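You operate a simulated robot arm through the tools that you are given. There is no shell and no other tool.

You run a simulated robot arm. Do the job below in one go: nothing can be reset, and whatever is moved stays where it is left.

JOB
Switch the blue table lamp on and off, then box it with the OK tag.
Fine: both go in the small carton. Set down upright: what you pick out, green tag.

It is judged by the outcome, as a careful person would: the job done as asked, and still so three seconds after it is handed in. It fails if anything else is knocked over, pushed out of place, dropped, spilled or broken.

ROBOT AND FRAMES
A 6-joint arm with a two-finger parallel gripper, fixed in place. Base frame: the origin is on the floor under the middle of its stand, x ahead of it, y to its left, z up; the work surface is at about z = 0.85. Lengths are in m, angles in degrees, forces in N, time in s.
With the tool pointing down near the work surface it reaches from about 0.26 to 0.68 m from the base axis. Its first joint turns from -66.0 to 66.0 degrees. Payload 2.9 kg.
Tool frame: the origin (TCP) lies between the finger pads and is the grasp point; the fingertips stand 0.03 m ahead of it; z points along the fingers, y is the line along which they close. Largest opening 0.11 m; finger width 0.02, thickness 0.01; the body of the gripper, 0.048 by 0.112 m, starts 0.055 m behind the TCP.
Orientation is told as [roll, pitch, yaw] about the base's x, y, z axes, in that order, counted from this pose: with the fingers straight down and closing along the base's y, the tool's x points along the base's -x, its y along +y and its z along -z.

CONTROLS
- The arm moves only by the tool drive_tool. Its argument "series" is a list of rows, each an object (a shift or turn left out is 0, a gripper value left out holds the last) with "travel": the shift along the base's x, y, z in m, a list of three; "turn": the turn, a rotation vector about the base's x, y, z in rad, a list of three; "jaw": the finger opening in m, from 0 to 0.11. In form: [{"travel": [x, y, z], "turn": [rx, ry, rz], "jaw": jaw}, ...]. A call has 1 to 20 rows; each row is the pose to reach, as a shift and turn from the pose commanded when the call began. A row lasts 0.2 s, in which the tool goes at most 0.05 m and 8.6 degrees; a call with a longer step from one row to the next is refused whole, and so is a gripper value outside its range. A pose out of reach is approached as far as the arm can. The call stops where the force on the tool passes 40 N (or 10 N more than at its start, if that is more) or the arm is blocked; 0.2 s more then pass. Each finger travels about 0.108 m/s and halts on what it meets, pressing with about 27 N; the grip force reading is that of the motor and also rises with nothing between the fingers. The clock runs only during rows and for 0.2 s after the last one: add rows that repeat a pose to give the fingers time. The reply holds the time, the measured pose of the TCP, the force on the tool along the base axes, the opening and the grip force, in the units named above and with some noise, with the torque about the TCP (base axes, N m) and any sound that the robot's microphone picked up.
- Cameras (640 x 400 px; columns grow to the right, rows downward): "scene" is fixed at [0.0776, 0.4268, 1.3986]; the picture's right is [-0.80, -0.60, 0.00], its down [-0.26, 0.35, -0.90] and it looks along [0.54, -0.73, -0.43] (base axes); focal length 361 px, centre (320, 200). "wrist" rides on the gripper at [0.072, 0.017, -0.103] in the tool frame; the picture's right is [-0.23, 0.97, 0.00], its down [-0.76, -0.18, -0.62] and it looks along [-0.61, -0.14, 0.78] (tool axes); focal length 222 px, centre (320, 200). There is no depth. A picture from a camera that has moved, and an enlarged one, comes with that camera's place and axes in the base frame and with its lens.
- snapshot(camera): a new picture of that camera. No time passes.
- inspect(camera, box): a new picture of the part [left, top, right, bottom] of that camera's present view, enlarged. No time passes.
- close_job(): hands the job in; it is judged then, once.

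Nothing tells you positions but the pictures and the camera data. Unless the task says otherwise, let go and move clear before handing in.

The tools are called after "Emit:" as a command line: name --argument value ..., lists and objects as JSON in quotes. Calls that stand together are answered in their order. drive_tool: Moves the arm, as the interface text tells. Its arguments: {"type":"object","properties":{"series":{"type":"array","items":{"type":"object","properties":{"travel":{"type":"array","items":{"type":"number"}},"turn":{"type":"array","items":{"type":"number"}},"jaw":{"type":"number"}}}}},"required":["series"]} The other tools are called the same way: snapshot (camera) takes a picture; inspect (camera, box) takes an enlarged picture of a part of a camera's view; close_job () hands the job in.

At the start:

```text
clock: 0.0
tcp_pos: [0.3384, -0.1908, 1.2584]
tcp_rot: [0.0, 0.1, 0.0]
force: [0.5, -0.2, -0.4]
ft_torque: [-0.02, -0.02, 0.01]
opening: 0.11
grip_force: 0.1
```

scene: 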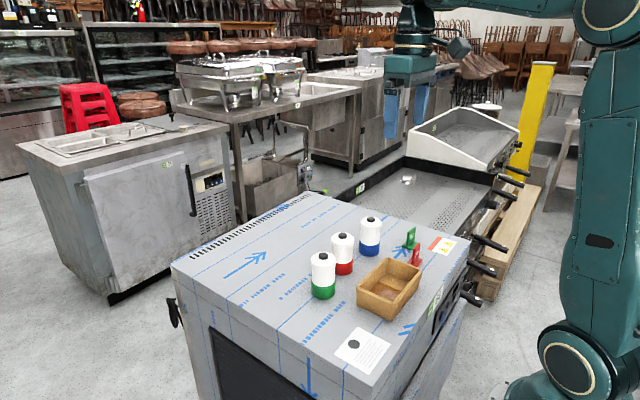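
wrist: 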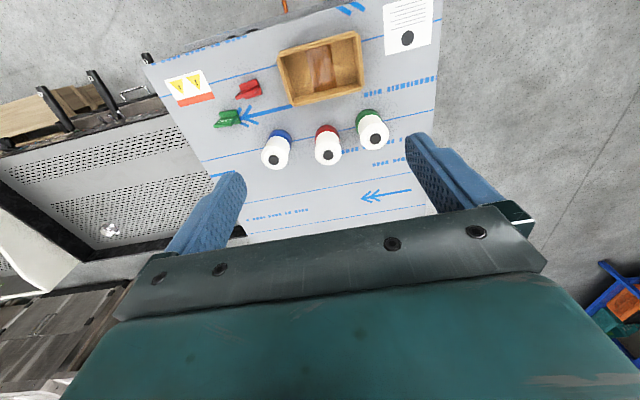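

I see three white lamps with green, red and blue bases, a wooden box (the small carton), and a green and a red tag on the work surface. I'll enlarge the pictures before moving.

Emit:
inspect --camera "scene" --box '[290, 200, 480, 320]'

Emit:
inspect --camera "wrist" --box '[140, 0, 460, 200]'

Emit:
inspect --camera "scene" --box '[300, 300, 420, 375]'

Emit:
inspect --camera "wrist" --box '[370, 0, 450, 50]'

```text
3.33 times, centred on (385, 260) of scene
camera zoom: at [0.0776, 0.4268, 1.3986], right [-0.8, -0.6, 0.0], down [-0.26, 0.35, -0.9], along [0.54, -0.73, -0.43], focal length 1203 px, centre (103, 0)
```

zoom: 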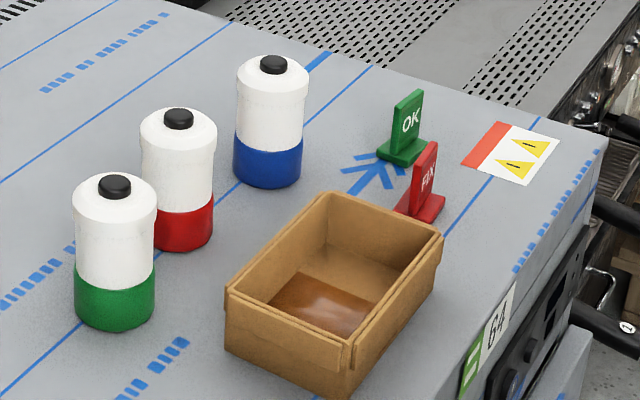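

```text
2.00 times, centred on (300, 100) of wrist
camera zoom: at [0.2657, -0.1723, 1.3611], right [0.23, 0.97, 0.0], down [0.76, -0.18, 0.62], along [0.61, -0.14, -0.78], focal length 444 px, centre (360, 400)
```

zoom: 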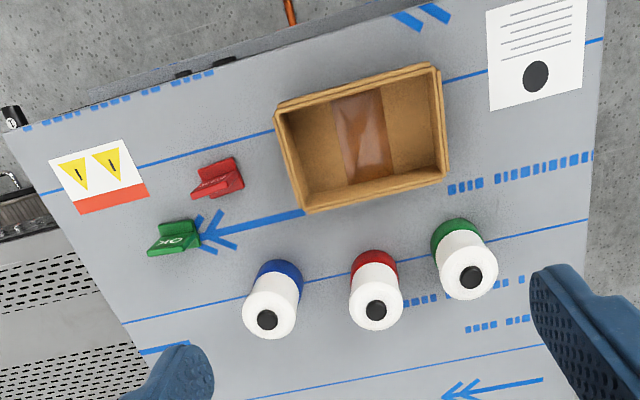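

```text
5.33 times, centred on (360, 338) of scene
camera zoom: at [0.0776, 0.4268, 1.3986], right [-0.8, -0.6, 0.0], down [-0.26, 0.35, -0.9], along [0.54, -0.73, -0.43], focal length 1924 px, centre (107, -533)
```

zoom: 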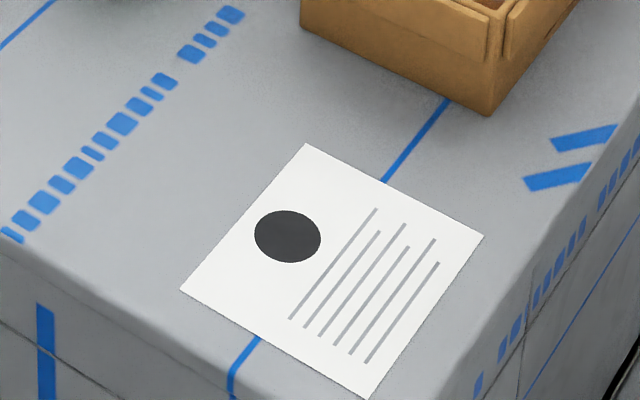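

```text
8.00 times, centred on (410, 25) of wrist
camera zoom: at [0.2657, -0.1723, 1.3611], right [0.23, 0.97, 0.0], down [0.76, -0.18, 0.62], along [0.61, -0.14, -0.78], focal length 1777 px, centre (-400, 1600)
```

zoom: 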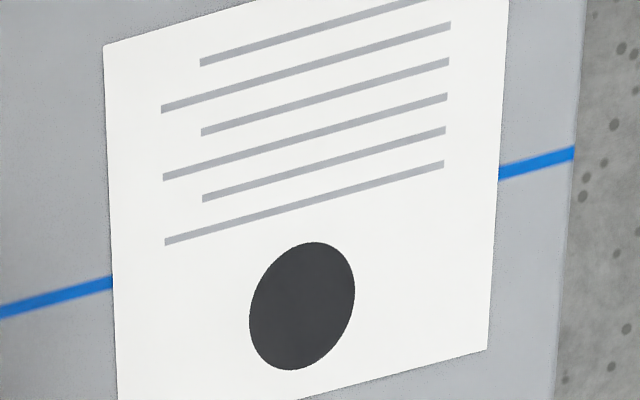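

The lamps stand at about x 0.46, with blue near (0.463, -0.318) and its top near z 0.95. The carton is centred near (0.336, -0.181) with its rim at about z 0.90, and the OK tag is near (0.38, -0.405). I'll move above the blue lamp for a closer look.

Emit:
drive_tool --series '[{"travel": [0.02, -0.025, -0.025]}, {"travel": [0.04, -0.05, -0.05]}, {"travel": [0.06, -0.075, -0.075]}, {"travel": [0.08, -0.1, -0.1]}, {"travel": [0.1, -0.125, -0.13]}, {"travel": [0.1246, -0.127, -0.15]}, {"travel": [0.1246, -0.127, -0.15]}]'

Emit:
snapshot --camera "wrist"

Emit:
snapshot --camera "scene"

```text
clock: 1.6
tcp_pos: [0.4629, -0.317, 1.1072]
tcp_rot: [0.0, 0.0, 0.0]
force: [0.2, -0.1, -0.4]
ft_torque: [-0.02, 0.01, 0.01]
opening: 0.1099
grip_force: 0.1
```

```text
taken
camera wrist: at [0.3898, -0.2991, 1.2108], right [0.23, 0.97, 0.0], down [0.76, -0.18, 0.62], along [0.61, -0.14, -0.78], focal length 222 px, centre (320, 200)
```

wrist: 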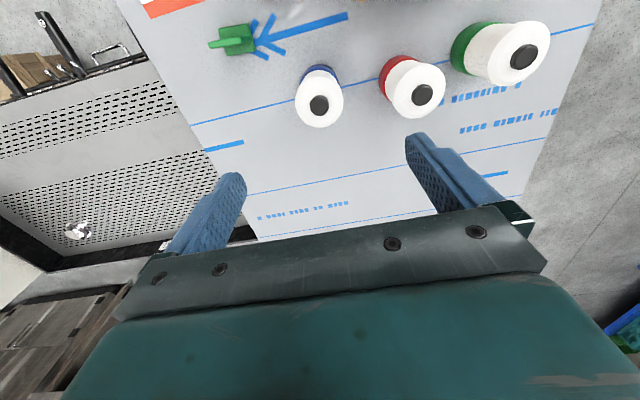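

```text
taken
```

scene: 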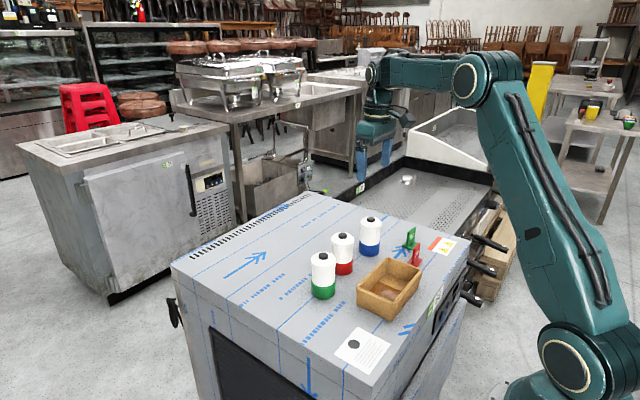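

Emit:
inspect --camera "wrist" --box '[190, 0, 350, 140]'

Emit:
inspect --camera "scene" --box '[340, 205, 436, 265]'

```text
2.86 times, centred on (270, 70) of wrist
camera zoom: at [0.3898, -0.2991, 1.2108], right [0.23, 0.97, 0.0], down [0.76, -0.18, 0.62], along [0.61, -0.14, -0.78], focal length 635 px, centre (463, 571)
```

zoom: 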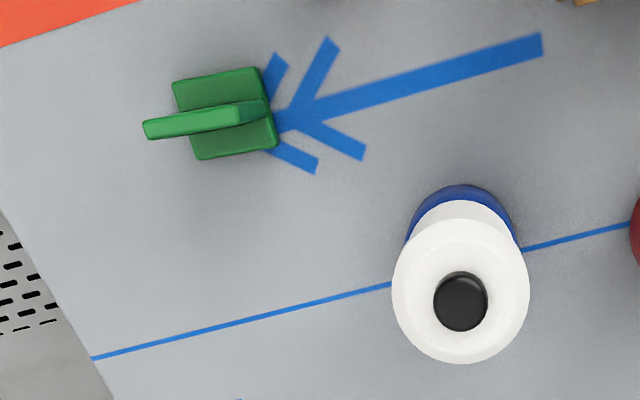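

```text
6.67 times, centred on (388, 235) of scene
camera zoom: at [0.0776, 0.4268, 1.3986], right [-0.8, -0.6, 0.0], down [-0.26, 0.35, -0.9], along [0.54, -0.73, -0.43], focal length 2406 px, centre (-133, -33)
```

zoom: 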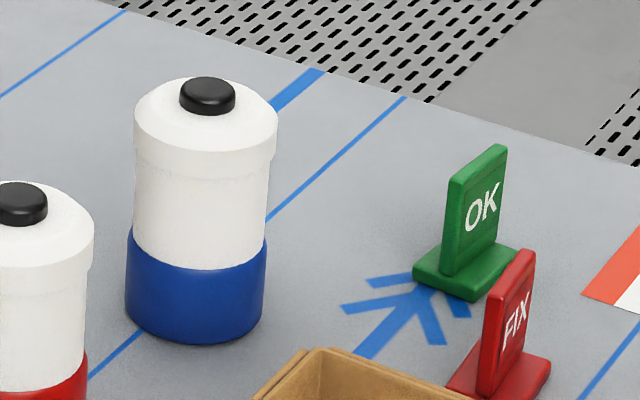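

The blue lamp's button is centred at about (0.461, -0.316), with its top near z 0.95. I'll close the fingers, come down to just above it and check the alignment before pressing.

Emit:
drive_tool --series '[{"travel": [-0.002, 0.001, -0.02], "jaw": 0.0}, {"travel": [-0.002, 0.001, -0.04]}, {"travel": [-0.002, 0.001, -0.06]}, {"travel": [-0.002, 0.001, -0.08]}, {"travel": [-0.002, 0.001, -0.1]}, {"travel": [-0.002, 0.001, -0.11]}, {"travel": [-0.002, 0.001, -0.11]}]'

Emit:
snapshot --camera "wrist"

Emit:
inspect --camera "scene" --box '[320, 180, 440, 270]'

```text
clock: 3.2
tcp_pos: [0.4607, -0.3167, 0.9969]
tcp_rot: [0.0, 0.0, -0.1]
force: [-0.8, -0.5, -0.4]
ft_torque: [-0.01, 0.04, -0.01]
opening: 0.0
grip_force: 27.4
```

```text
taken
camera wrist: at [0.3889, -0.2985, 1.1006], right [0.23, 0.97, 0.0], down [0.76, -0.18, 0.62], along [0.61, -0.14, -0.78], focal length 222 px, centre (320, 200)
```

wrist: 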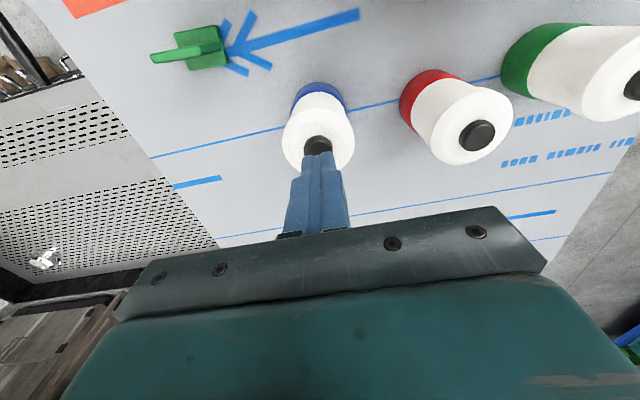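

```text
4.44 times, centred on (380, 225) of scene
camera zoom: at [0.0776, 0.4268, 1.3986], right [-0.8, -0.6, 0.0], down [-0.26, 0.35, -0.9], along [0.54, -0.73, -0.43], focal length 1604 px, centre (53, 89)
```

zoom: 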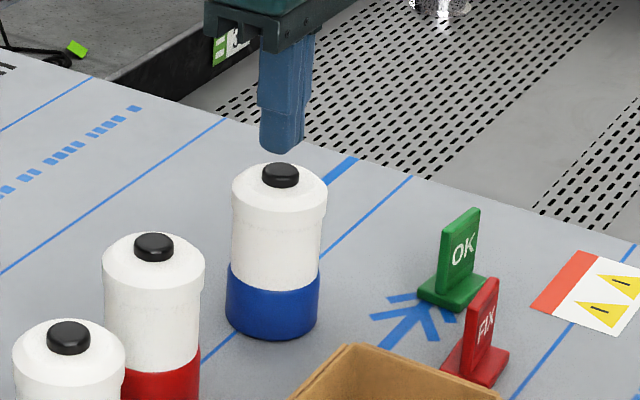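

The closed tips are lined up about 15 mm above the button. I'll lower slowly in 1 mm steps, watching force and sound.

Emit:
drive_tool --series '[{"travel": [0, 0, -0.005]}, {"travel": [0, 0, -0.01]}, {"travel": [0, 0, -0.012]}, {"travel": [0, 0, -0.013]}, {"travel": [0, 0, -0.014]}, {"travel": [0, 0, -0.015]}, {"travel": [0, 0, -0.016]}]'

Emit:
inspect --camera "scene" --box '[320, 180, 440, 270]'

```text
clock: 4.8
tcp_pos: [0.4602, -0.3159, 0.9814]
tcp_rot: [0.0, 0.1, 0.1]
force: [0.6, -0.6, 2.3]
ft_torque: [-0.04, -0.05, 0.0]
opening: 0.0
grip_force: 26.9
```

```text
4.44 times, centred on (380, 225) of scene
camera zoom: at [0.0776, 0.4268, 1.3986], right [-0.8, -0.6, 0.0], down [-0.26, 0.35, -0.9], along [0.54, -0.73, -0.43], focal length 1604 px, centre (53, 89)
```

zoom: 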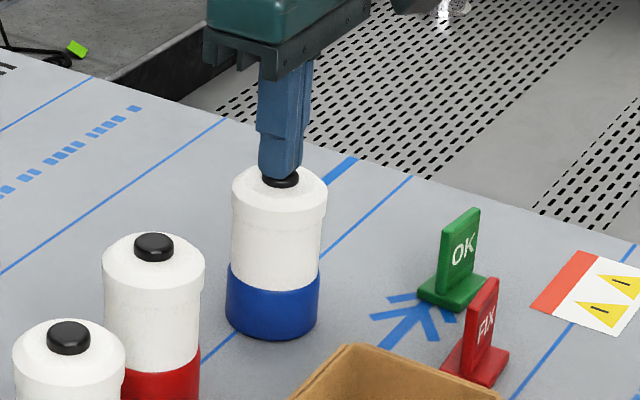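

Contact has just begun, at about 2.3 N with the tool at z 0.981. I'll keep pressing 1 mm at a time and listen for a click.

Emit:
drive_tool --series '[{"travel": [0, 0, -0.001]}, {"travel": [0, 0, -0.002]}, {"travel": [0, 0, -0.002]}]'

Emit:
inspect --camera "scene" --box '[320, 180, 440, 270]'

```text
clock: 5.6
tcp_pos: [0.4607, -0.3168, 0.9792]
tcp_rot: [0.0, 0.0, 0.0]
force: [0.6, 0.1, 2.2]
ft_torque: [0.02, -0.02, 0.04]
opening: 0.0
grip_force: 26.5
heard: click
```

```text
4.44 times, centred on (380, 225) of scene
camera zoom: at [0.0776, 0.4268, 1.3986], right [-0.8, -0.6, 0.0], down [-0.26, 0.35, -0.9], along [0.54, -0.73, -0.43], focal length 1604 px, centre (53, 89)
```

zoom: 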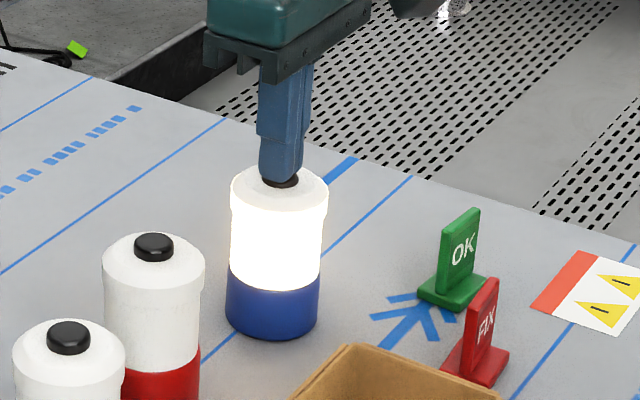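

It clicked and the lamp is lit. I'll lift off to let the button return and check the light stays on.

Emit:
drive_tool --series '[{"travel": [0, 0, 0.003]}, {"travel": [0, 0, 0.008]}, {"travel": [0, 0, 0.012]}, {"travel": [0, 0, 0.012]}]'

Emit:
inspect --camera "scene" --box '[320, 180, 440, 270]'

```text
clock: 6.6
tcp_pos: [0.4603, -0.3141, 0.9922]
tcp_rot: [0.0, 0.0, 0.0]
force: [0.3, -0.1, -0.2]
ft_torque: [-0.01, -0.01, -0.01]
opening: 0.0
grip_force: 27.2
```

```text
4.44 times, centred on (380, 225) of scene
camera zoom: at [0.0776, 0.4268, 1.3986], right [-0.8, -0.6, 0.0], down [-0.26, 0.35, -0.9], along [0.54, -0.73, -0.43], focal length 1604 px, centre (53, 89)
```

zoom: 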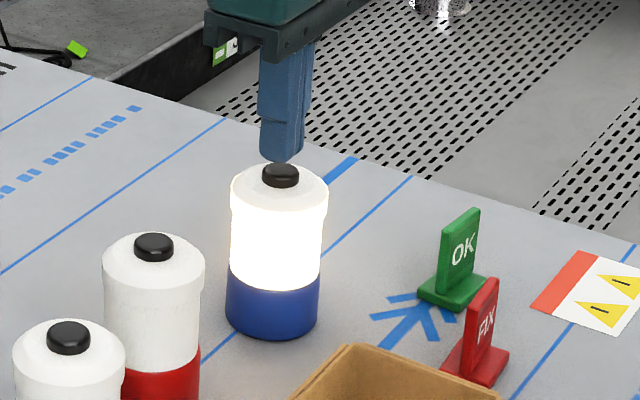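

The lamp stays lit with the button released. I'll press once more to the same depth to switch it off, then lift.

Emit:
drive_tool --series '[{"travel": [0, 0, -0.005]}, {"travel": [0, 0, -0.009]}, {"travel": [0, 0, -0.01]}, {"travel": [0, 0, -0.011]}, {"travel": [0, 0, -0.012]}, {"travel": [0, 0, -0.012]}]'

Emit:
inspect --camera "scene" --box '[320, 180, 440, 270]'

```text
clock: 8.0
tcp_pos: [0.4612, -0.317, 0.9803]
tcp_rot: [0.0, -0.1, 0.0]
force: [-0.6, -1.0, 1.6]
ft_torque: [-0.06, 0.07, 0.04]
opening: 0.0
grip_force: 26.5
heard: click
```

```text
4.44 times, centred on (380, 225) of scene
camera zoom: at [0.0776, 0.4268, 1.3986], right [-0.8, -0.6, 0.0], down [-0.26, 0.35, -0.9], along [0.54, -0.73, -0.43], focal length 1604 px, centre (53, 89)
```

zoom: 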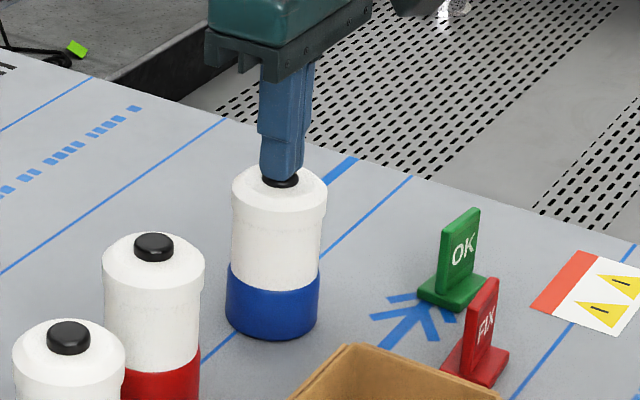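

A second click and the lamp is dark, so the switch test is done. I'll lift clear, open the gripper and turn it 90° so the fingers close along x, then look at the carton from this angle.

Emit:
drive_tool --series '[{"travel": [0, 0, 0.03]}, {"travel": [0, 0, 0.06]}, {"travel": [0, 0, 0.09], "turn": [0, 0, 0.143]}, {"travel": [-0.01, 0, 0.12], "turn": [0, 0, 0.286], "jaw": 0.09}, {"travel": [-0.02, 0, 0.14], "turn": [0, 0, 0.429]}, {"travel": [-0.03, 0, 0.14], "turn": [0, 0, 0.572]}, {"travel": [-0.04, 0, 0.14], "turn": [0, 0, 0.715]}, {"travel": [-0.05, -0.01, 0.14], "turn": [0, 0, 0.858]}, {"travel": [-0.06, -0.01, 0.14], "turn": [0, 0, 1.0]}, {"travel": [-0.07, -0.02, 0.14], "turn": [0, 0, 1.143]}, {"travel": [-0.08, -0.02, 0.14], "turn": [0, 0, 1.286]}, {"travel": [-0.09, -0.02, 0.14], "turn": [0, 0, 1.429]}, {"travel": [-0.1, -0.02, 0.14], "turn": [0, 0, 1.5708]}, {"travel": [-0.1, -0.02, 0.14], "turn": [0, 0, 1.5708]}]'

Emit:
snapshot --camera "wrist"

Emit:
snapshot --camera "scene"

```text
clock: 11.0
tcp_pos: [0.359, -0.3371, 1.1188]
tcp_rot: [0.0, -0.1, 90.1]
force: [-0.9, 0.7, 0.2]
ft_torque: [-0.04, 0.02, 0.0]
opening: 0.09
grip_force: 0.1
```

```text
taken
camera wrist: at [0.3432, -0.408, 1.2234], right [-0.97, 0.23, 0.0], down [0.18, 0.76, 0.62], along [0.14, 0.61, -0.78], focal length 222 px, centre (320, 200)
```

wrist: 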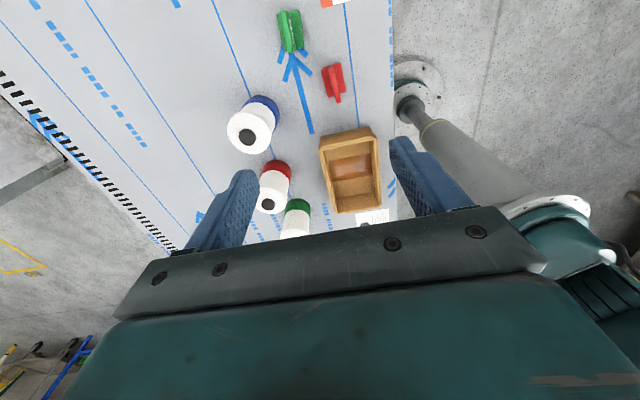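

```text
taken
```

scene: 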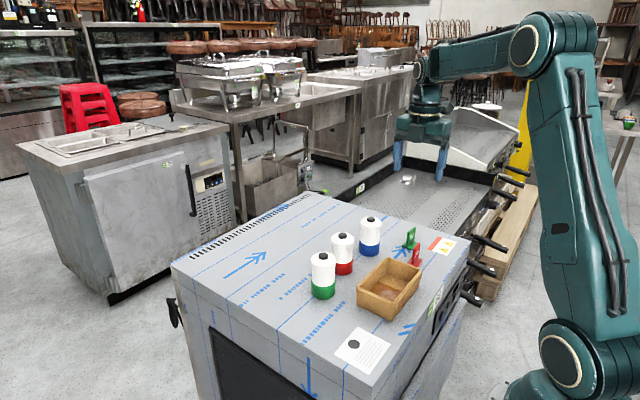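

Emit:
inspect --camera "wrist" --box '[290, 110, 410, 220]'

Emit:
inspect --camera "wrist" --box '[220, 0, 380, 100]'

Emit:
inspect --camera "wrist" --box '[210, 70, 310, 170]'

```text
3.64 times, centred on (350, 165) of wrist
camera zoom: at [0.3432, -0.408, 1.2234], right [-0.97, 0.23, 0.0], down [0.18, 0.76, 0.62], along [0.14, 0.61, -0.78], focal length 808 px, centre (211, 327)
```

zoom: 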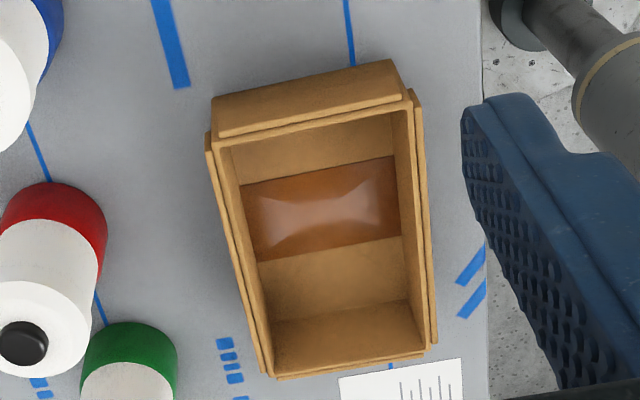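

```text
4.00 times, centred on (300, 50) of wrist
camera zoom: at [0.3432, -0.408, 1.2234], right [-0.97, 0.23, 0.0], down [0.18, 0.76, 0.62], along [0.14, 0.61, -0.78], focal length 888 px, centre (400, 800)
```

zoom: 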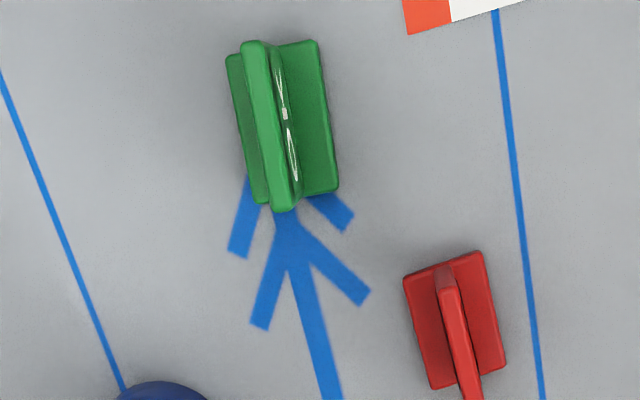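

```text
4.00 times, centred on (260, 120) of wrist
camera zoom: at [0.3432, -0.408, 1.2234], right [-0.97, 0.23, 0.0], down [0.18, 0.76, 0.62], along [0.14, 0.61, -0.78], focal length 888 px, centre (560, 520)
```

zoom: 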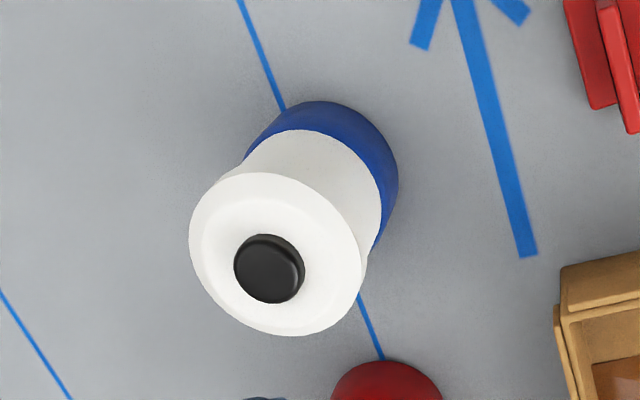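

The carton's inside runs roughly x 0.295–0.374 and y −0.25 to −0.116, and the OK tag is at about (0.382, −0.407) turned about 5°. I'll go down over the blue lamp with open fingers closing along x, and check before gripping.

Emit:
drive_tool --series '[{"travel": [0.04, 0.008, 0]}, {"travel": [0.08, 0.016, 0]}, {"travel": [0.1, 0.021, -0.01]}, {"travel": [0.1, 0.021, -0.045]}, {"travel": [0.1, 0.021, -0.08]}, {"travel": [0.1, 0.021, -0.115]}, {"travel": [0.1, 0.021, -0.145]}, {"travel": [0.1, 0.021, -0.165]}, {"travel": [0.1, 0.021, -0.18]}, {"travel": [0.1, 0.021, -0.189]}, {"travel": [0.1, 0.021, -0.189]}]'

Emit:
snapshot --camera "wrist"

Emit:
inspect --camera "scene" --box '[320, 180, 440, 270]'

```text
clock: 13.4
tcp_pos: [0.4613, -0.3149, 0.9294]
tcp_rot: [0.0, 0.0, 90.1]
force: [-0.7, -0.2, 0.7]
ft_torque: [0.01, 0.0, 0.01]
opening: 0.09
grip_force: 0.1
```

```text
taken
camera wrist: at [0.4444, -0.3869, 1.0332], right [-0.97, 0.23, 0.0], down [0.18, 0.76, 0.62], along [0.14, 0.61, -0.78], focal length 222 px, centre (320, 200)
```

wrist: 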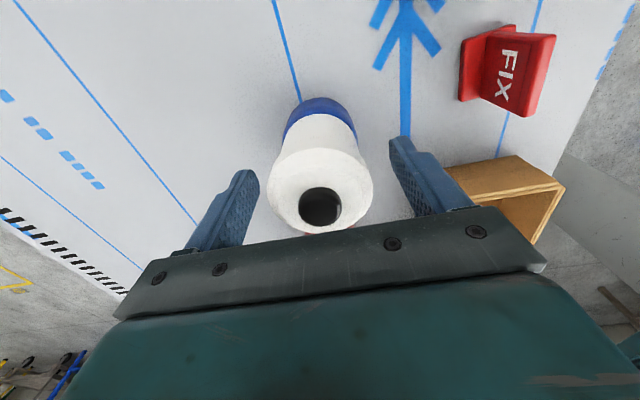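

```text
4.44 times, centred on (380, 225) of scene
camera zoom: at [0.0776, 0.4268, 1.3986], right [-0.8, -0.6, 0.0], down [-0.26, 0.35, -0.9], along [0.54, -0.73, -0.43], focal length 1604 px, centre (53, 89)
```

zoom: 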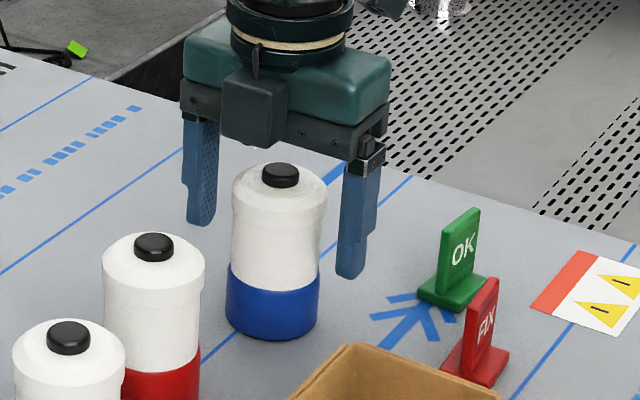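

The lamp is centred between the fingers and the tips sit above carton-rim height. I'll close on it and lift straight up a little.

Emit:
drive_tool --series '[{"travel": [0, 0, 0], "jaw": 0.07}, {"travel": [0, 0, 0], "jaw": 0.045}, {"travel": [0, 0, 0], "jaw": 0.045}, {"travel": [0, 0, 0], "jaw": 0.045}]'

Emit:
snapshot --camera "wrist"

```text
clock: 14.4
tcp_pos: [0.4606, -0.3147, 0.9304]
tcp_rot: [0.0, 0.0, 90.0]
force: [-1.2, -0.4, 0.4]
ft_torque: [-0.02, -0.02, -0.03]
opening: 0.0553
grip_force: 27.2
```

```text
taken
camera wrist: at [0.4444, -0.3868, 1.0335], right [-0.97, 0.23, 0.0], down [0.18, 0.76, 0.62], along [0.14, 0.61, -0.78], focal length 222 px, centre (320, 200)
```

wrist: 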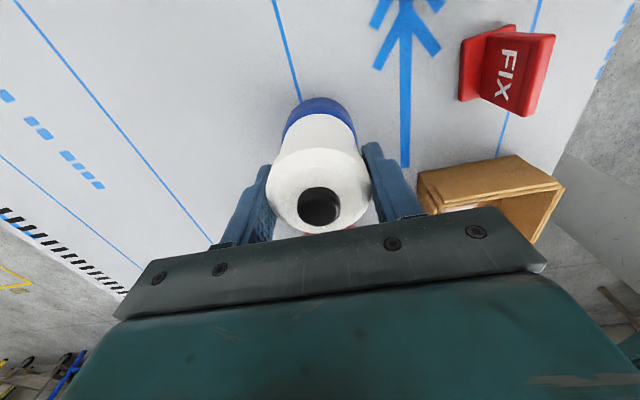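

Gripped at 55 mm with full grip force. I'll lift slowly and check that it hangs straight.

Emit:
drive_tool --series '[{"travel": [0, 0, 0.005]}, {"travel": [0, 0, 0.015]}, {"travel": [0, 0, 0.03]}, {"travel": [0, 0, 0.05]}, {"travel": [0, 0, 0.07]}, {"travel": [0, 0, 0.09]}, {"travel": [0, 0, 0.1]}, {"travel": [0, 0, 0.1]}]'

Emit:
inspect --camera "scene" --box '[300, 160, 460, 280]'

Emit:
snapshot --camera "wrist"

```text
clock: 16.2
tcp_pos: [0.459, -0.3154, 1.0289]
tcp_rot: [0.0, 0.0, 90.0]
force: [-0.3, 0.6, -2.8]
ft_torque: [-0.01, -0.02, 0.02]
opening: 0.0554
grip_force: 27.1
```

```text
3.33 times, centred on (380, 220) of scene
camera zoom: at [0.0776, 0.4268, 1.3986], right [-0.8, -0.6, 0.0], down [-0.26, 0.35, -0.9], along [0.54, -0.73, -0.43], focal length 1203 px, centre (120, 133)
```

zoom: 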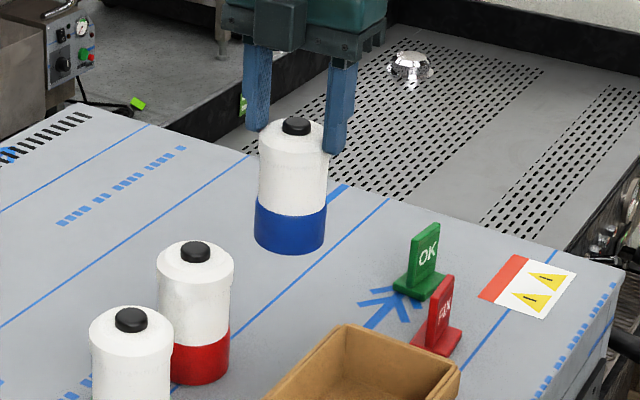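

```text
taken
camera wrist: at [0.443, -0.3873, 1.1327], right [-0.97, 0.23, 0.0], down [0.18, 0.76, 0.62], along [0.14, 0.61, -0.78], focal length 222 px, centre (320, 200)
```

wrist: 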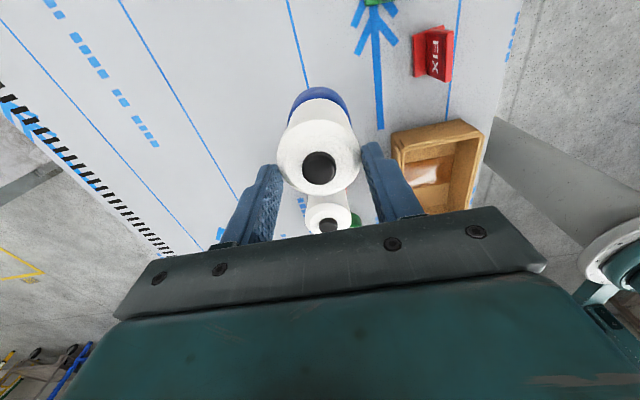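

The lamp looks lower in the fingers than when I gripped it. I'll look closely before moving on.

Emit:
inspect --camera "scene" --box '[350, 165, 414, 245]'

Emit:
inspect --camera "wrist" --box '[220, 70, 430, 250]'

```text
5.00 times, centred on (382, 205) of scene
camera zoom: at [0.0776, 0.4268, 1.3986], right [-0.8, -0.6, 0.0], down [-0.26, 0.35, -0.9], along [0.54, -0.73, -0.43], focal length 1804 px, centre (10, 175)
```

zoom: 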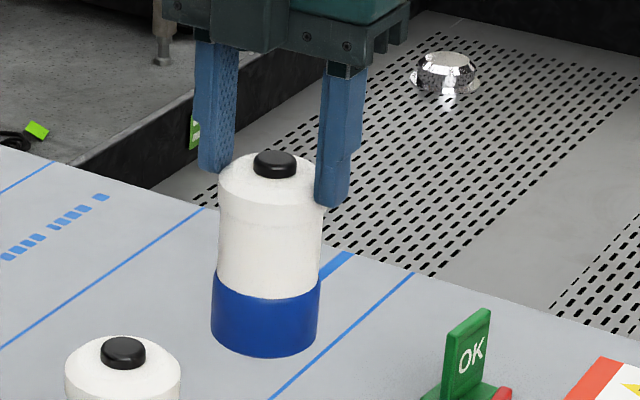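

```text
2.22 times, centred on (325, 160) of wrist
camera zoom: at [0.443, -0.3873, 1.1327], right [-0.97, 0.23, 0.0], down [0.18, 0.76, 0.62], along [0.14, 0.61, -0.78], focal length 494 px, centre (309, 289)
```

zoom: 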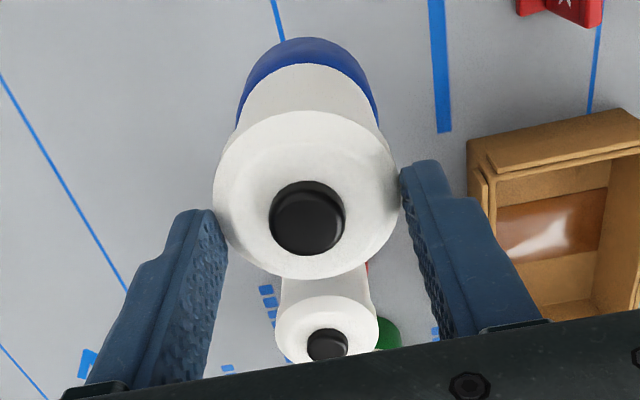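

The white shade is slippery, and the lamp has slid down to the fingertips. I'll put it straight back on its spot now, letting the fingers slide down over it, and regrip lower.

Emit:
drive_tool --series '[{"travel": [0, 0, -0.038]}, {"travel": [0, 0, -0.054]}, {"travel": [0, 0, -0.064]}, {"travel": [0, 0, -0.074]}, {"travel": [0, 0, -0.086]}, {"travel": [0, 0, -0.096]}, {"travel": [0, 0, -0.096]}]'

Emit:
inspect --camera "scene" --box '[300, 160, 460, 280]'

Emit:
snapshot --camera "wrist"

```text
clock: 17.6
tcp_pos: [0.4615, -0.3148, 0.9446]
tcp_rot: [-0.7, 0.5, 90.1]
force: [0.0, 0.3, 3.5]
ft_torque: [-0.08, -0.13, 0.02]
opening: 0.0551
grip_force: 26.6
stopped in row 6: the force on the tool passed its limit at 44 N (the readings are from after the stop); the commanded pose is now the measured one
```

```text
3.33 times, centred on (380, 220) of scene
camera zoom: at [0.0775, 0.4268, 1.3986], right [-0.8, -0.6, 0.0], down [-0.26, 0.35, -0.9], along [0.54, -0.73, -0.43], focal length 1203 px, centre (120, 133)
```

zoom: 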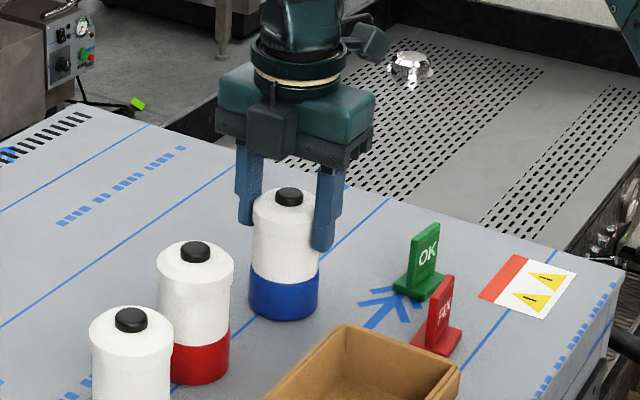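

```text
taken
camera wrist: at [0.4442, -0.3863, 1.0484], right [-0.97, 0.23, -0.01], down [0.17, 0.77, 0.62], along [0.15, 0.6, -0.78], focal length 222 px, centre (320, 200)
```

wrist: 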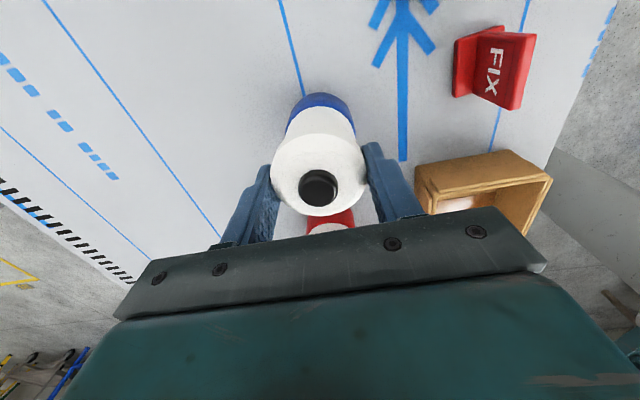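

The lamp is back standing on the table, but the descent stopped at 44 N. I'll look closely at the contact before releasing.

Emit:
inspect --camera "scene" --box '[344, 190, 408, 250]'

Emit:
inspect --camera "wrist" --box '[220, 70, 430, 250]'

```text
6.67 times, centred on (376, 220) of scene
camera zoom: at [0.0775, 0.4268, 1.3986], right [-0.8, -0.6, 0.0], down [-0.26, 0.35, -0.9], along [0.54, -0.73, -0.43], focal length 2406 px, centre (-53, 67)
```

zoom: 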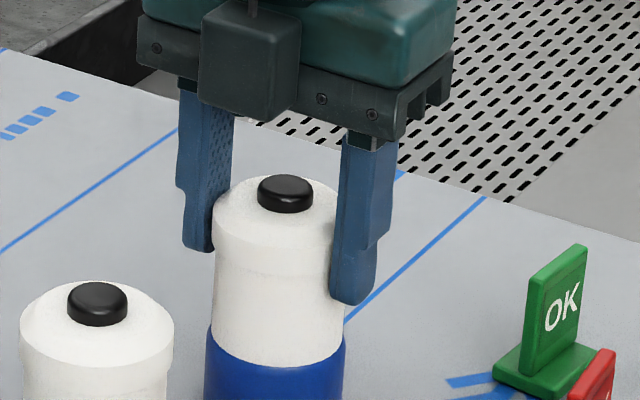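

```text
2.22 times, centred on (325, 160) of wrist
camera zoom: at [0.4442, -0.3863, 1.0484], right [-0.97, 0.23, -0.01], down [0.17, 0.77, 0.62], along [0.15, 0.6, -0.78], focal length 494 px, centre (309, 289)
```

zoom: 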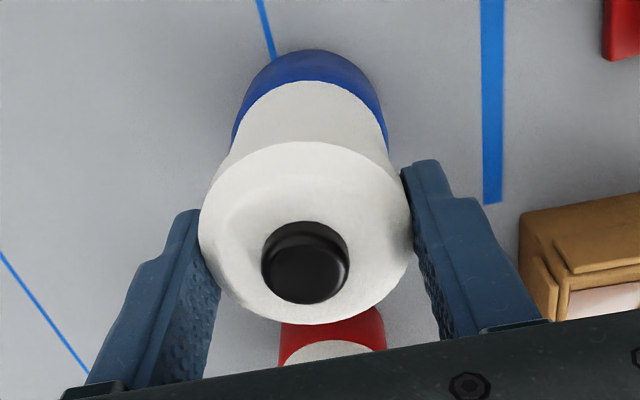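

The lamp is standing upright on the table near its original spot, and the fingers hold it high. I'll open, rise a hair, and read the pose to remove the small tilt left by the stop.

Emit:
drive_tool --series '[{"travel": [0, 0, 0], "jaw": 0.065}, {"travel": [0, 0, 0], "jaw": 0.085}, {"travel": [0, 0, 0.01], "jaw": 0.09}, {"travel": [0, 0, 0.02], "jaw": 0.09}, {"travel": [0, 0, 0.02], "jaw": 0.09}]'

Emit:
snapshot --camera "wrist"

Emit:
inspect --camera "scene" --box '[320, 180, 440, 270]'

```text
clock: 18.8
tcp_pos: [0.4626, -0.3162, 0.9647]
tcp_rot: [-0.5, 0.4, 90.1]
force: [0.1, 0.4, -0.4]
ft_torque: [0.01, 0.0, -0.03]
opening: 0.0899
grip_force: 0.0
```

```text
taken
camera wrist: at [0.4437, -0.3866, 1.0681], right [-0.97, 0.23, -0.01], down [0.17, 0.77, 0.62], along [0.15, 0.6, -0.78], focal length 222 px, centre (320, 200)
```

wrist: 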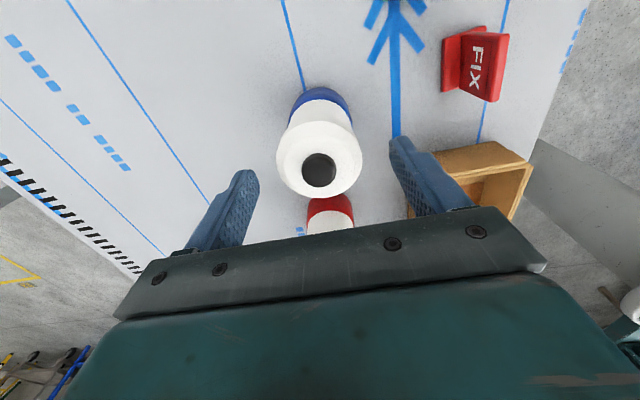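

```text
4.44 times, centred on (380, 225) of scene
camera zoom: at [0.0776, 0.4268, 1.3986], right [-0.8, -0.6, 0.0], down [-0.26, 0.35, -0.9], along [0.54, -0.73, -0.43], focal length 1604 px, centre (53, 89)
```

zoom: 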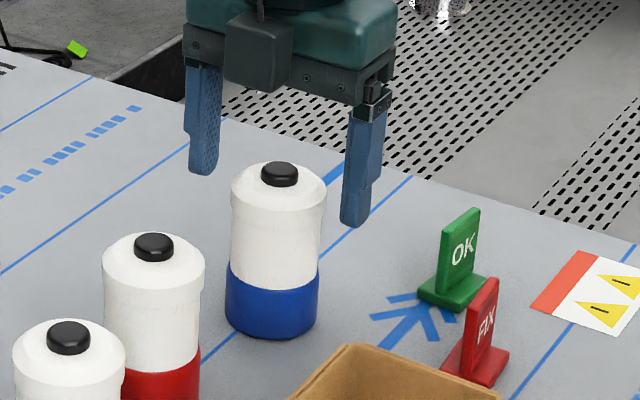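

The lamp is standing undisturbed. I'll square the tool, go lower so the fingertips reach the blue base while the palm stays clear of the button, then close.

Emit:
drive_tool --series '[{"travel": [0, -0.002, -0.01], "turn": [0.0079, 0.0105, 0], "jaw": 0.09}, {"travel": [0, -0.002, -0.025], "turn": [0.0079, 0.0105, 0]}, {"travel": [0, -0.002, -0.04], "turn": [0.0079, 0.0105, 0]}, {"travel": [0, -0.002, -0.05], "turn": [0.0079, 0.0105, 0]}, {"travel": [0, -0.002, -0.057], "turn": [0.0079, 0.0105, 0]}, {"travel": [0, -0.002, -0.06], "turn": [0.0079, 0.0105, 0]}, {"travel": [0, -0.002, -0.06], "turn": [0.0079, 0.0105, 0]}]'

Emit:
snapshot --camera "wrist"

Emit:
inspect --camera "scene" --box '[320, 180, 440, 270]'

```text
clock: 20.4
tcp_pos: [0.4616, -0.318, 0.9047]
tcp_rot: [0.2, -0.1, 90.1]
force: [-0.2, -0.4, -0.5]
ft_torque: [-0.02, 0.01, 0.03]
opening: 0.09
grip_force: 0.1
```

```text
taken
camera wrist: at [0.4451, -0.389, 1.0075], right [-0.97, 0.23, 0.0], down [0.18, 0.76, 0.62], along [0.14, 0.61, -0.78], focal length 222 px, centre (320, 200)
```

wrist: 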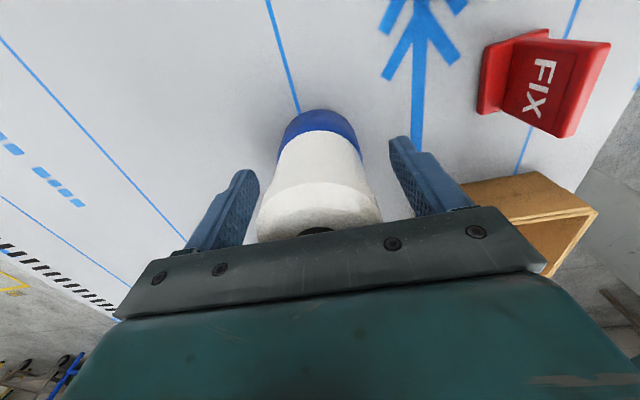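

```text
4.44 times, centred on (380, 225) of scene
camera zoom: at [0.0776, 0.4268, 1.3986], right [-0.8, -0.6, 0.0], down [-0.26, 0.35, -0.9], along [0.54, -0.73, -0.43], focal length 1604 px, centre (53, 89)
```

zoom: 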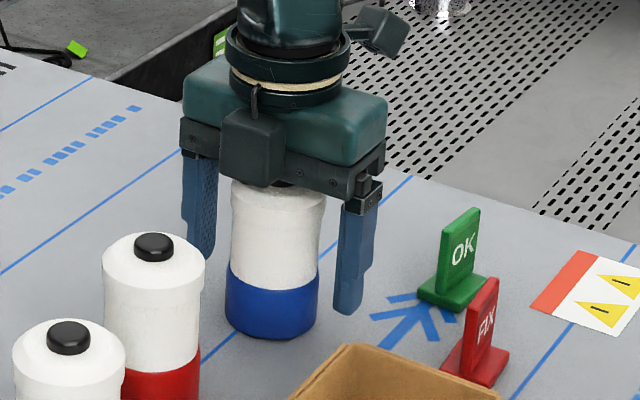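

The fingertips now overlap the top of the blue base and the palm clears the button. I'll close, wait, then lift only 5 mm as a test.

Emit:
drive_tool --series '[{"travel": [0, 0, 0], "jaw": 0.07}, {"travel": [0, 0, 0], "jaw": 0.04}, {"travel": [0, 0, 0], "jaw": 0.04}, {"travel": [0, 0, 0], "jaw": 0.04}]'

Emit:
inspect --camera "wrist" --box '[220, 70, 430, 250]'

Emit:
inspect --camera "scene" --box '[344, 200, 408, 260]'

```text
clock: 21.4
tcp_pos: [0.4607, -0.3177, 0.9042]
tcp_rot: [0.1, -0.2, 90.0]
force: [-0.1, 0.1, 0.5]
ft_torque: [-0.01, -0.06, 0.0]
opening: 0.0549
grip_force: 26.5
```

```text
2.22 times, centred on (325, 160) of wrist
camera zoom: at [0.4451, -0.3889, 1.0075], right [-0.97, 0.23, 0.0], down [0.18, 0.76, 0.62], along [0.14, 0.61, -0.78], focal length 494 px, centre (309, 289)
```

zoom: 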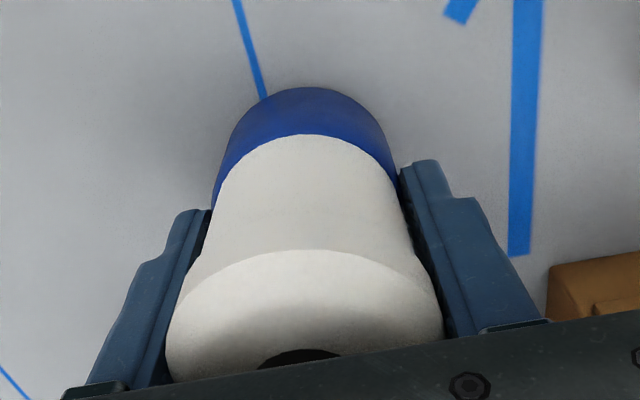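

```text
6.67 times, centred on (376, 230) of scene
camera zoom: at [0.0776, 0.4268, 1.3986], right [-0.8, -0.6, 0.0], down [-0.26, 0.35, -0.9], along [0.54, -0.73, -0.43], focal length 2406 px, centre (-53, 0)
```

zoom: 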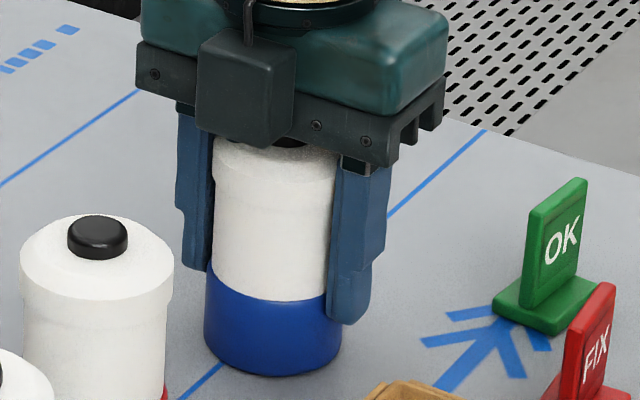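

Emit:
drive_tool --series '[{"travel": [0, 0, 0.003]}, {"travel": [0, 0, 0.006]}, {"travel": [0, 0, 0.01]}, {"travel": [0, 0, 0.01]}]'

Emit:
inspect --camera "wrist" --box '[220, 70, 430, 250]'

Emit:
inspect --camera "scene" --box '[344, 200, 408, 260]'

```text
clock: 22.4
tcp_pos: [0.461, -0.3171, 0.9143]
tcp_rot: [0.1, 0.0, 90.0]
force: [-1.4, -0.1, -3.7]
ft_torque: [0.04, -0.06, 0.0]
opening: 0.055
grip_force: 27.5
```

```text
2.22 times, centred on (325, 160) of wrist
camera zoom: at [0.4451, -0.3894, 1.0176], right [-0.97, 0.23, 0.0], down [0.18, 0.76, 0.62], along [0.14, 0.61, -0.78], focal length 494 px, centre (309, 289)
```

zoom: 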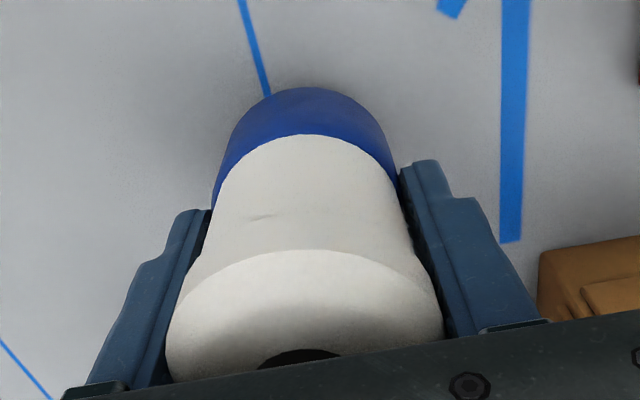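

```text
6.67 times, centred on (376, 230) of scene
camera zoom: at [0.0776, 0.4268, 1.3986], right [-0.8, -0.6, 0.0], down [-0.26, 0.35, -0.9], along [0.54, -0.73, -0.43], focal length 2406 px, centre (-53, 0)
```

zoom: 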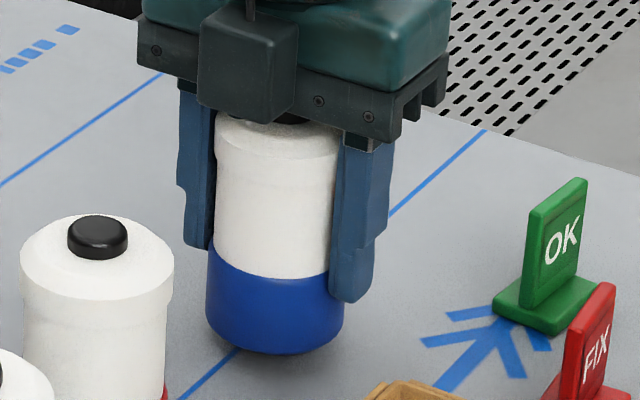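

At the blue base the grip holds with no slip. I'll lift gently to transport height and verify again before carrying.

Emit:
drive_tool --series '[{"travel": [0, 0, 0.008]}, {"travel": [0, 0, 0.02]}, {"travel": [0, 0, 0.035]}, {"travel": [0, 0, 0.05]}, {"travel": [0, 0, 0.065]}, {"travel": [0, 0, 0.08]}, {"travel": [0, 0, 0.095]}, {"travel": [0, 0, 0.108]}, {"travel": [0, 0, 0.116]}, {"travel": [0, 0, 0.116]}]'

Emit:
inspect --camera "wrist" --box '[220, 70, 430, 250]'

Emit:
inspect --camera "scene" --box '[320, 150, 440, 250]'

```text
clock: 24.6
tcp_pos: [0.4613, -0.3178, 1.0302]
tcp_rot: [0.1, -0.1, 90.2]
force: [0.9, 0.0, -2.8]
ft_torque: [0.0, 0.04, -0.01]
opening: 0.0549
grip_force: 26.5
```

```text
2.22 times, centred on (325, 160) of wrist
camera zoom: at [0.4445, -0.3889, 1.133], right [-0.97, 0.23, 0.0], down [0.18, 0.76, 0.62], along [0.14, 0.61, -0.78], focal length 494 px, centre (309, 289)
```

zoom: 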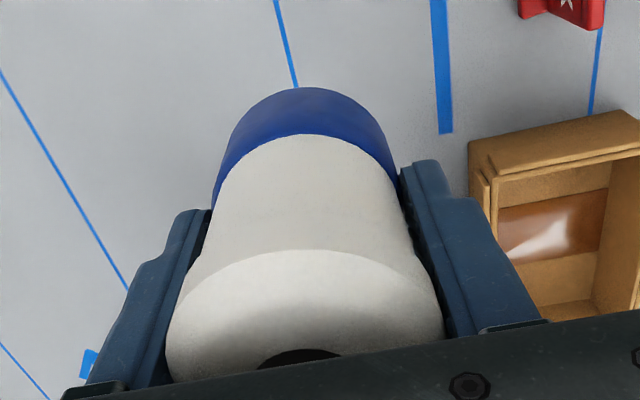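

```text
4.00 times, centred on (380, 200) of scene
camera zoom: at [0.0776, 0.4268, 1.3986], right [-0.8, -0.6, 0.0], down [-0.26, 0.35, -0.9], along [0.54, -0.73, -0.43], focal length 1443 px, centre (80, 200)
```

zoom: 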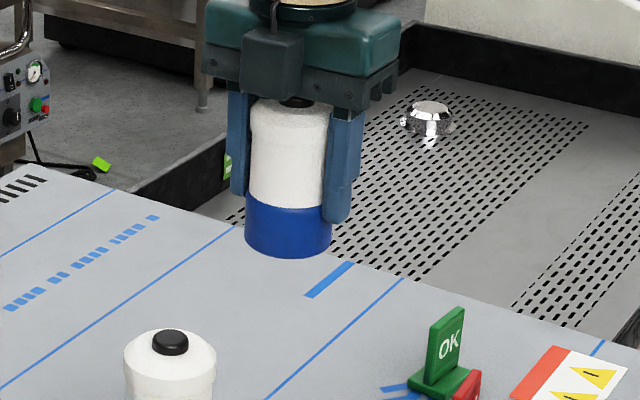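

The lamp is held firmly at 0.976 at its bottom. I'll carry it over the carton while turning back to close along y, where there is room for the fingers inside the carton.

Emit:
drive_tool --series '[{"travel": [-0.004, 0.004, 0], "turn": [0, 0, -0.08]}, {"travel": [-0.014, 0.013, 0], "turn": [0, 0, -0.2]}, {"travel": [-0.028, 0.027, 0], "turn": [0, 0, -0.33]}, {"travel": [-0.044, 0.042, 0], "turn": [0, 0, -0.47]}, {"travel": [-0.06, 0.057, 0], "turn": [0, 0, -0.61]}, {"travel": [-0.076, 0.073, 0], "turn": [0, 0, -0.75]}, {"travel": [-0.092, 0.088, 0], "turn": [0, 0, -0.89]}, {"travel": [-0.106, 0.101, 0], "turn": [0, 0, -1.03]}, {"travel": [-0.117, 0.112, 0], "turn": [0, 0, -1.17]}, {"travel": [-0.124, 0.118, 0], "turn": [0, 0, -1.31]}, {"travel": [-0.126, 0.1205, 0], "turn": [0, 0, -1.43]}, {"travel": [-0.126, 0.1205, 0], "turn": [0, 0, -1.53]}, {"travel": [-0.126, 0.1205, 0], "turn": [0, 0, -1.5708]}, {"travel": [-0.126, 0.1205, 0], "turn": [0, 0, -1.5708]}]'

Emit:
snapshot --camera "wrist"

Emit:
snapshot --camera "scene"

Emit:
inspect --camera "scene" --box '[320, 180, 480, 330]'

```text
clock: 27.6
tcp_pos: [0.3356, -0.1966, 1.0295]
tcp_rot: [0.2, -0.1, -0.1]
force: [0.2, -0.2, -3.6]
ft_torque: [0.01, 0.04, 0.02]
opening: 0.055
grip_force: 26.8
```

```text
taken
camera wrist: at [0.2631, -0.1787, 1.1332], right [0.23, 0.97, 0.0], down [0.76, -0.18, 0.62], along [0.61, -0.14, -0.78], focal length 222 px, centre (320, 200)
```

wrist: 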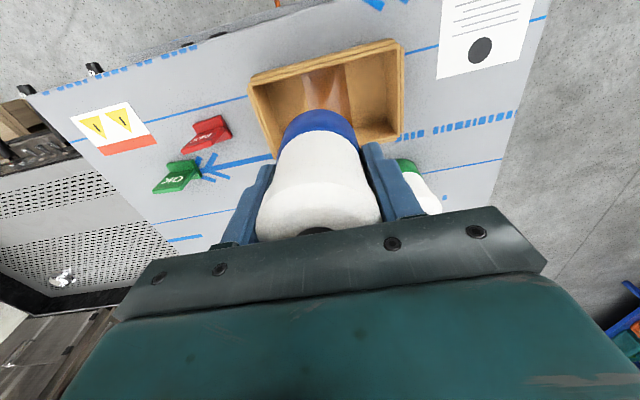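

```text
taken
```

scene: 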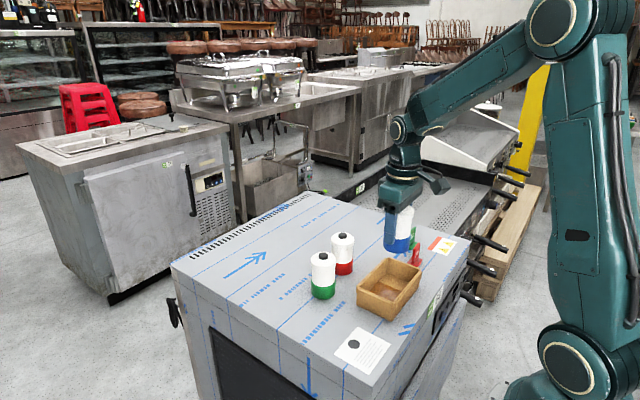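

```text
2.67 times, centred on (400, 255) of scene
camera zoom: at [0.0776, 0.4268, 1.3986], right [-0.8, -0.6, 0.0], down [-0.26, 0.35, -0.9], along [0.54, -0.73, -0.43], focal length 962 px, centre (107, 53)
```

zoom: 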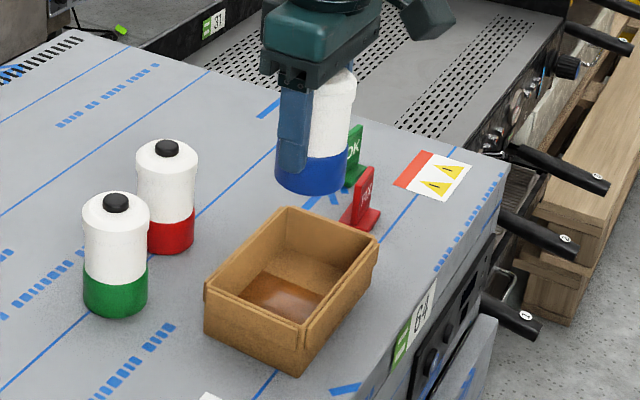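

Emit:
inspect --camera "wrist" --box '[235, 30, 415, 165]'

Emit:
inspect --camera "scene" --box '[350, 245, 426, 325]'

```text
2.96 times, centred on (325, 98) of wrist
camera zoom: at [0.2631, -0.1787, 1.1332], right [0.23, 0.97, 0.0], down [0.76, -0.18, 0.62], along [0.61, -0.14, -0.78], focal length 658 px, centre (305, 504)
```

zoom: 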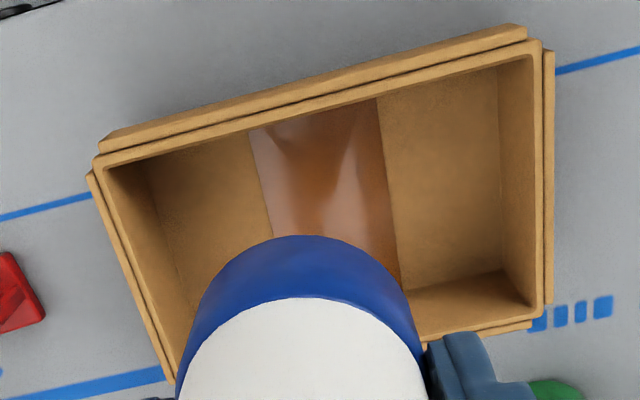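

```text
5.00 times, centred on (388, 285) of scene
camera zoom: at [0.0776, 0.4268, 1.3986], right [-0.8, -0.6, 0.0], down [-0.26, 0.35, -0.9], along [0.54, -0.73, -0.43], focal length 1804 px, centre (-20, -225)
```

zoom: 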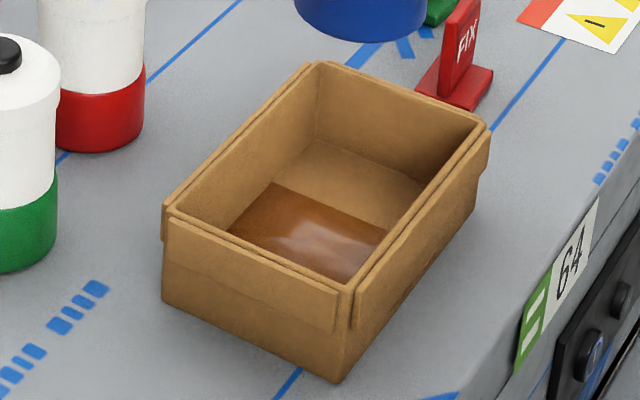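

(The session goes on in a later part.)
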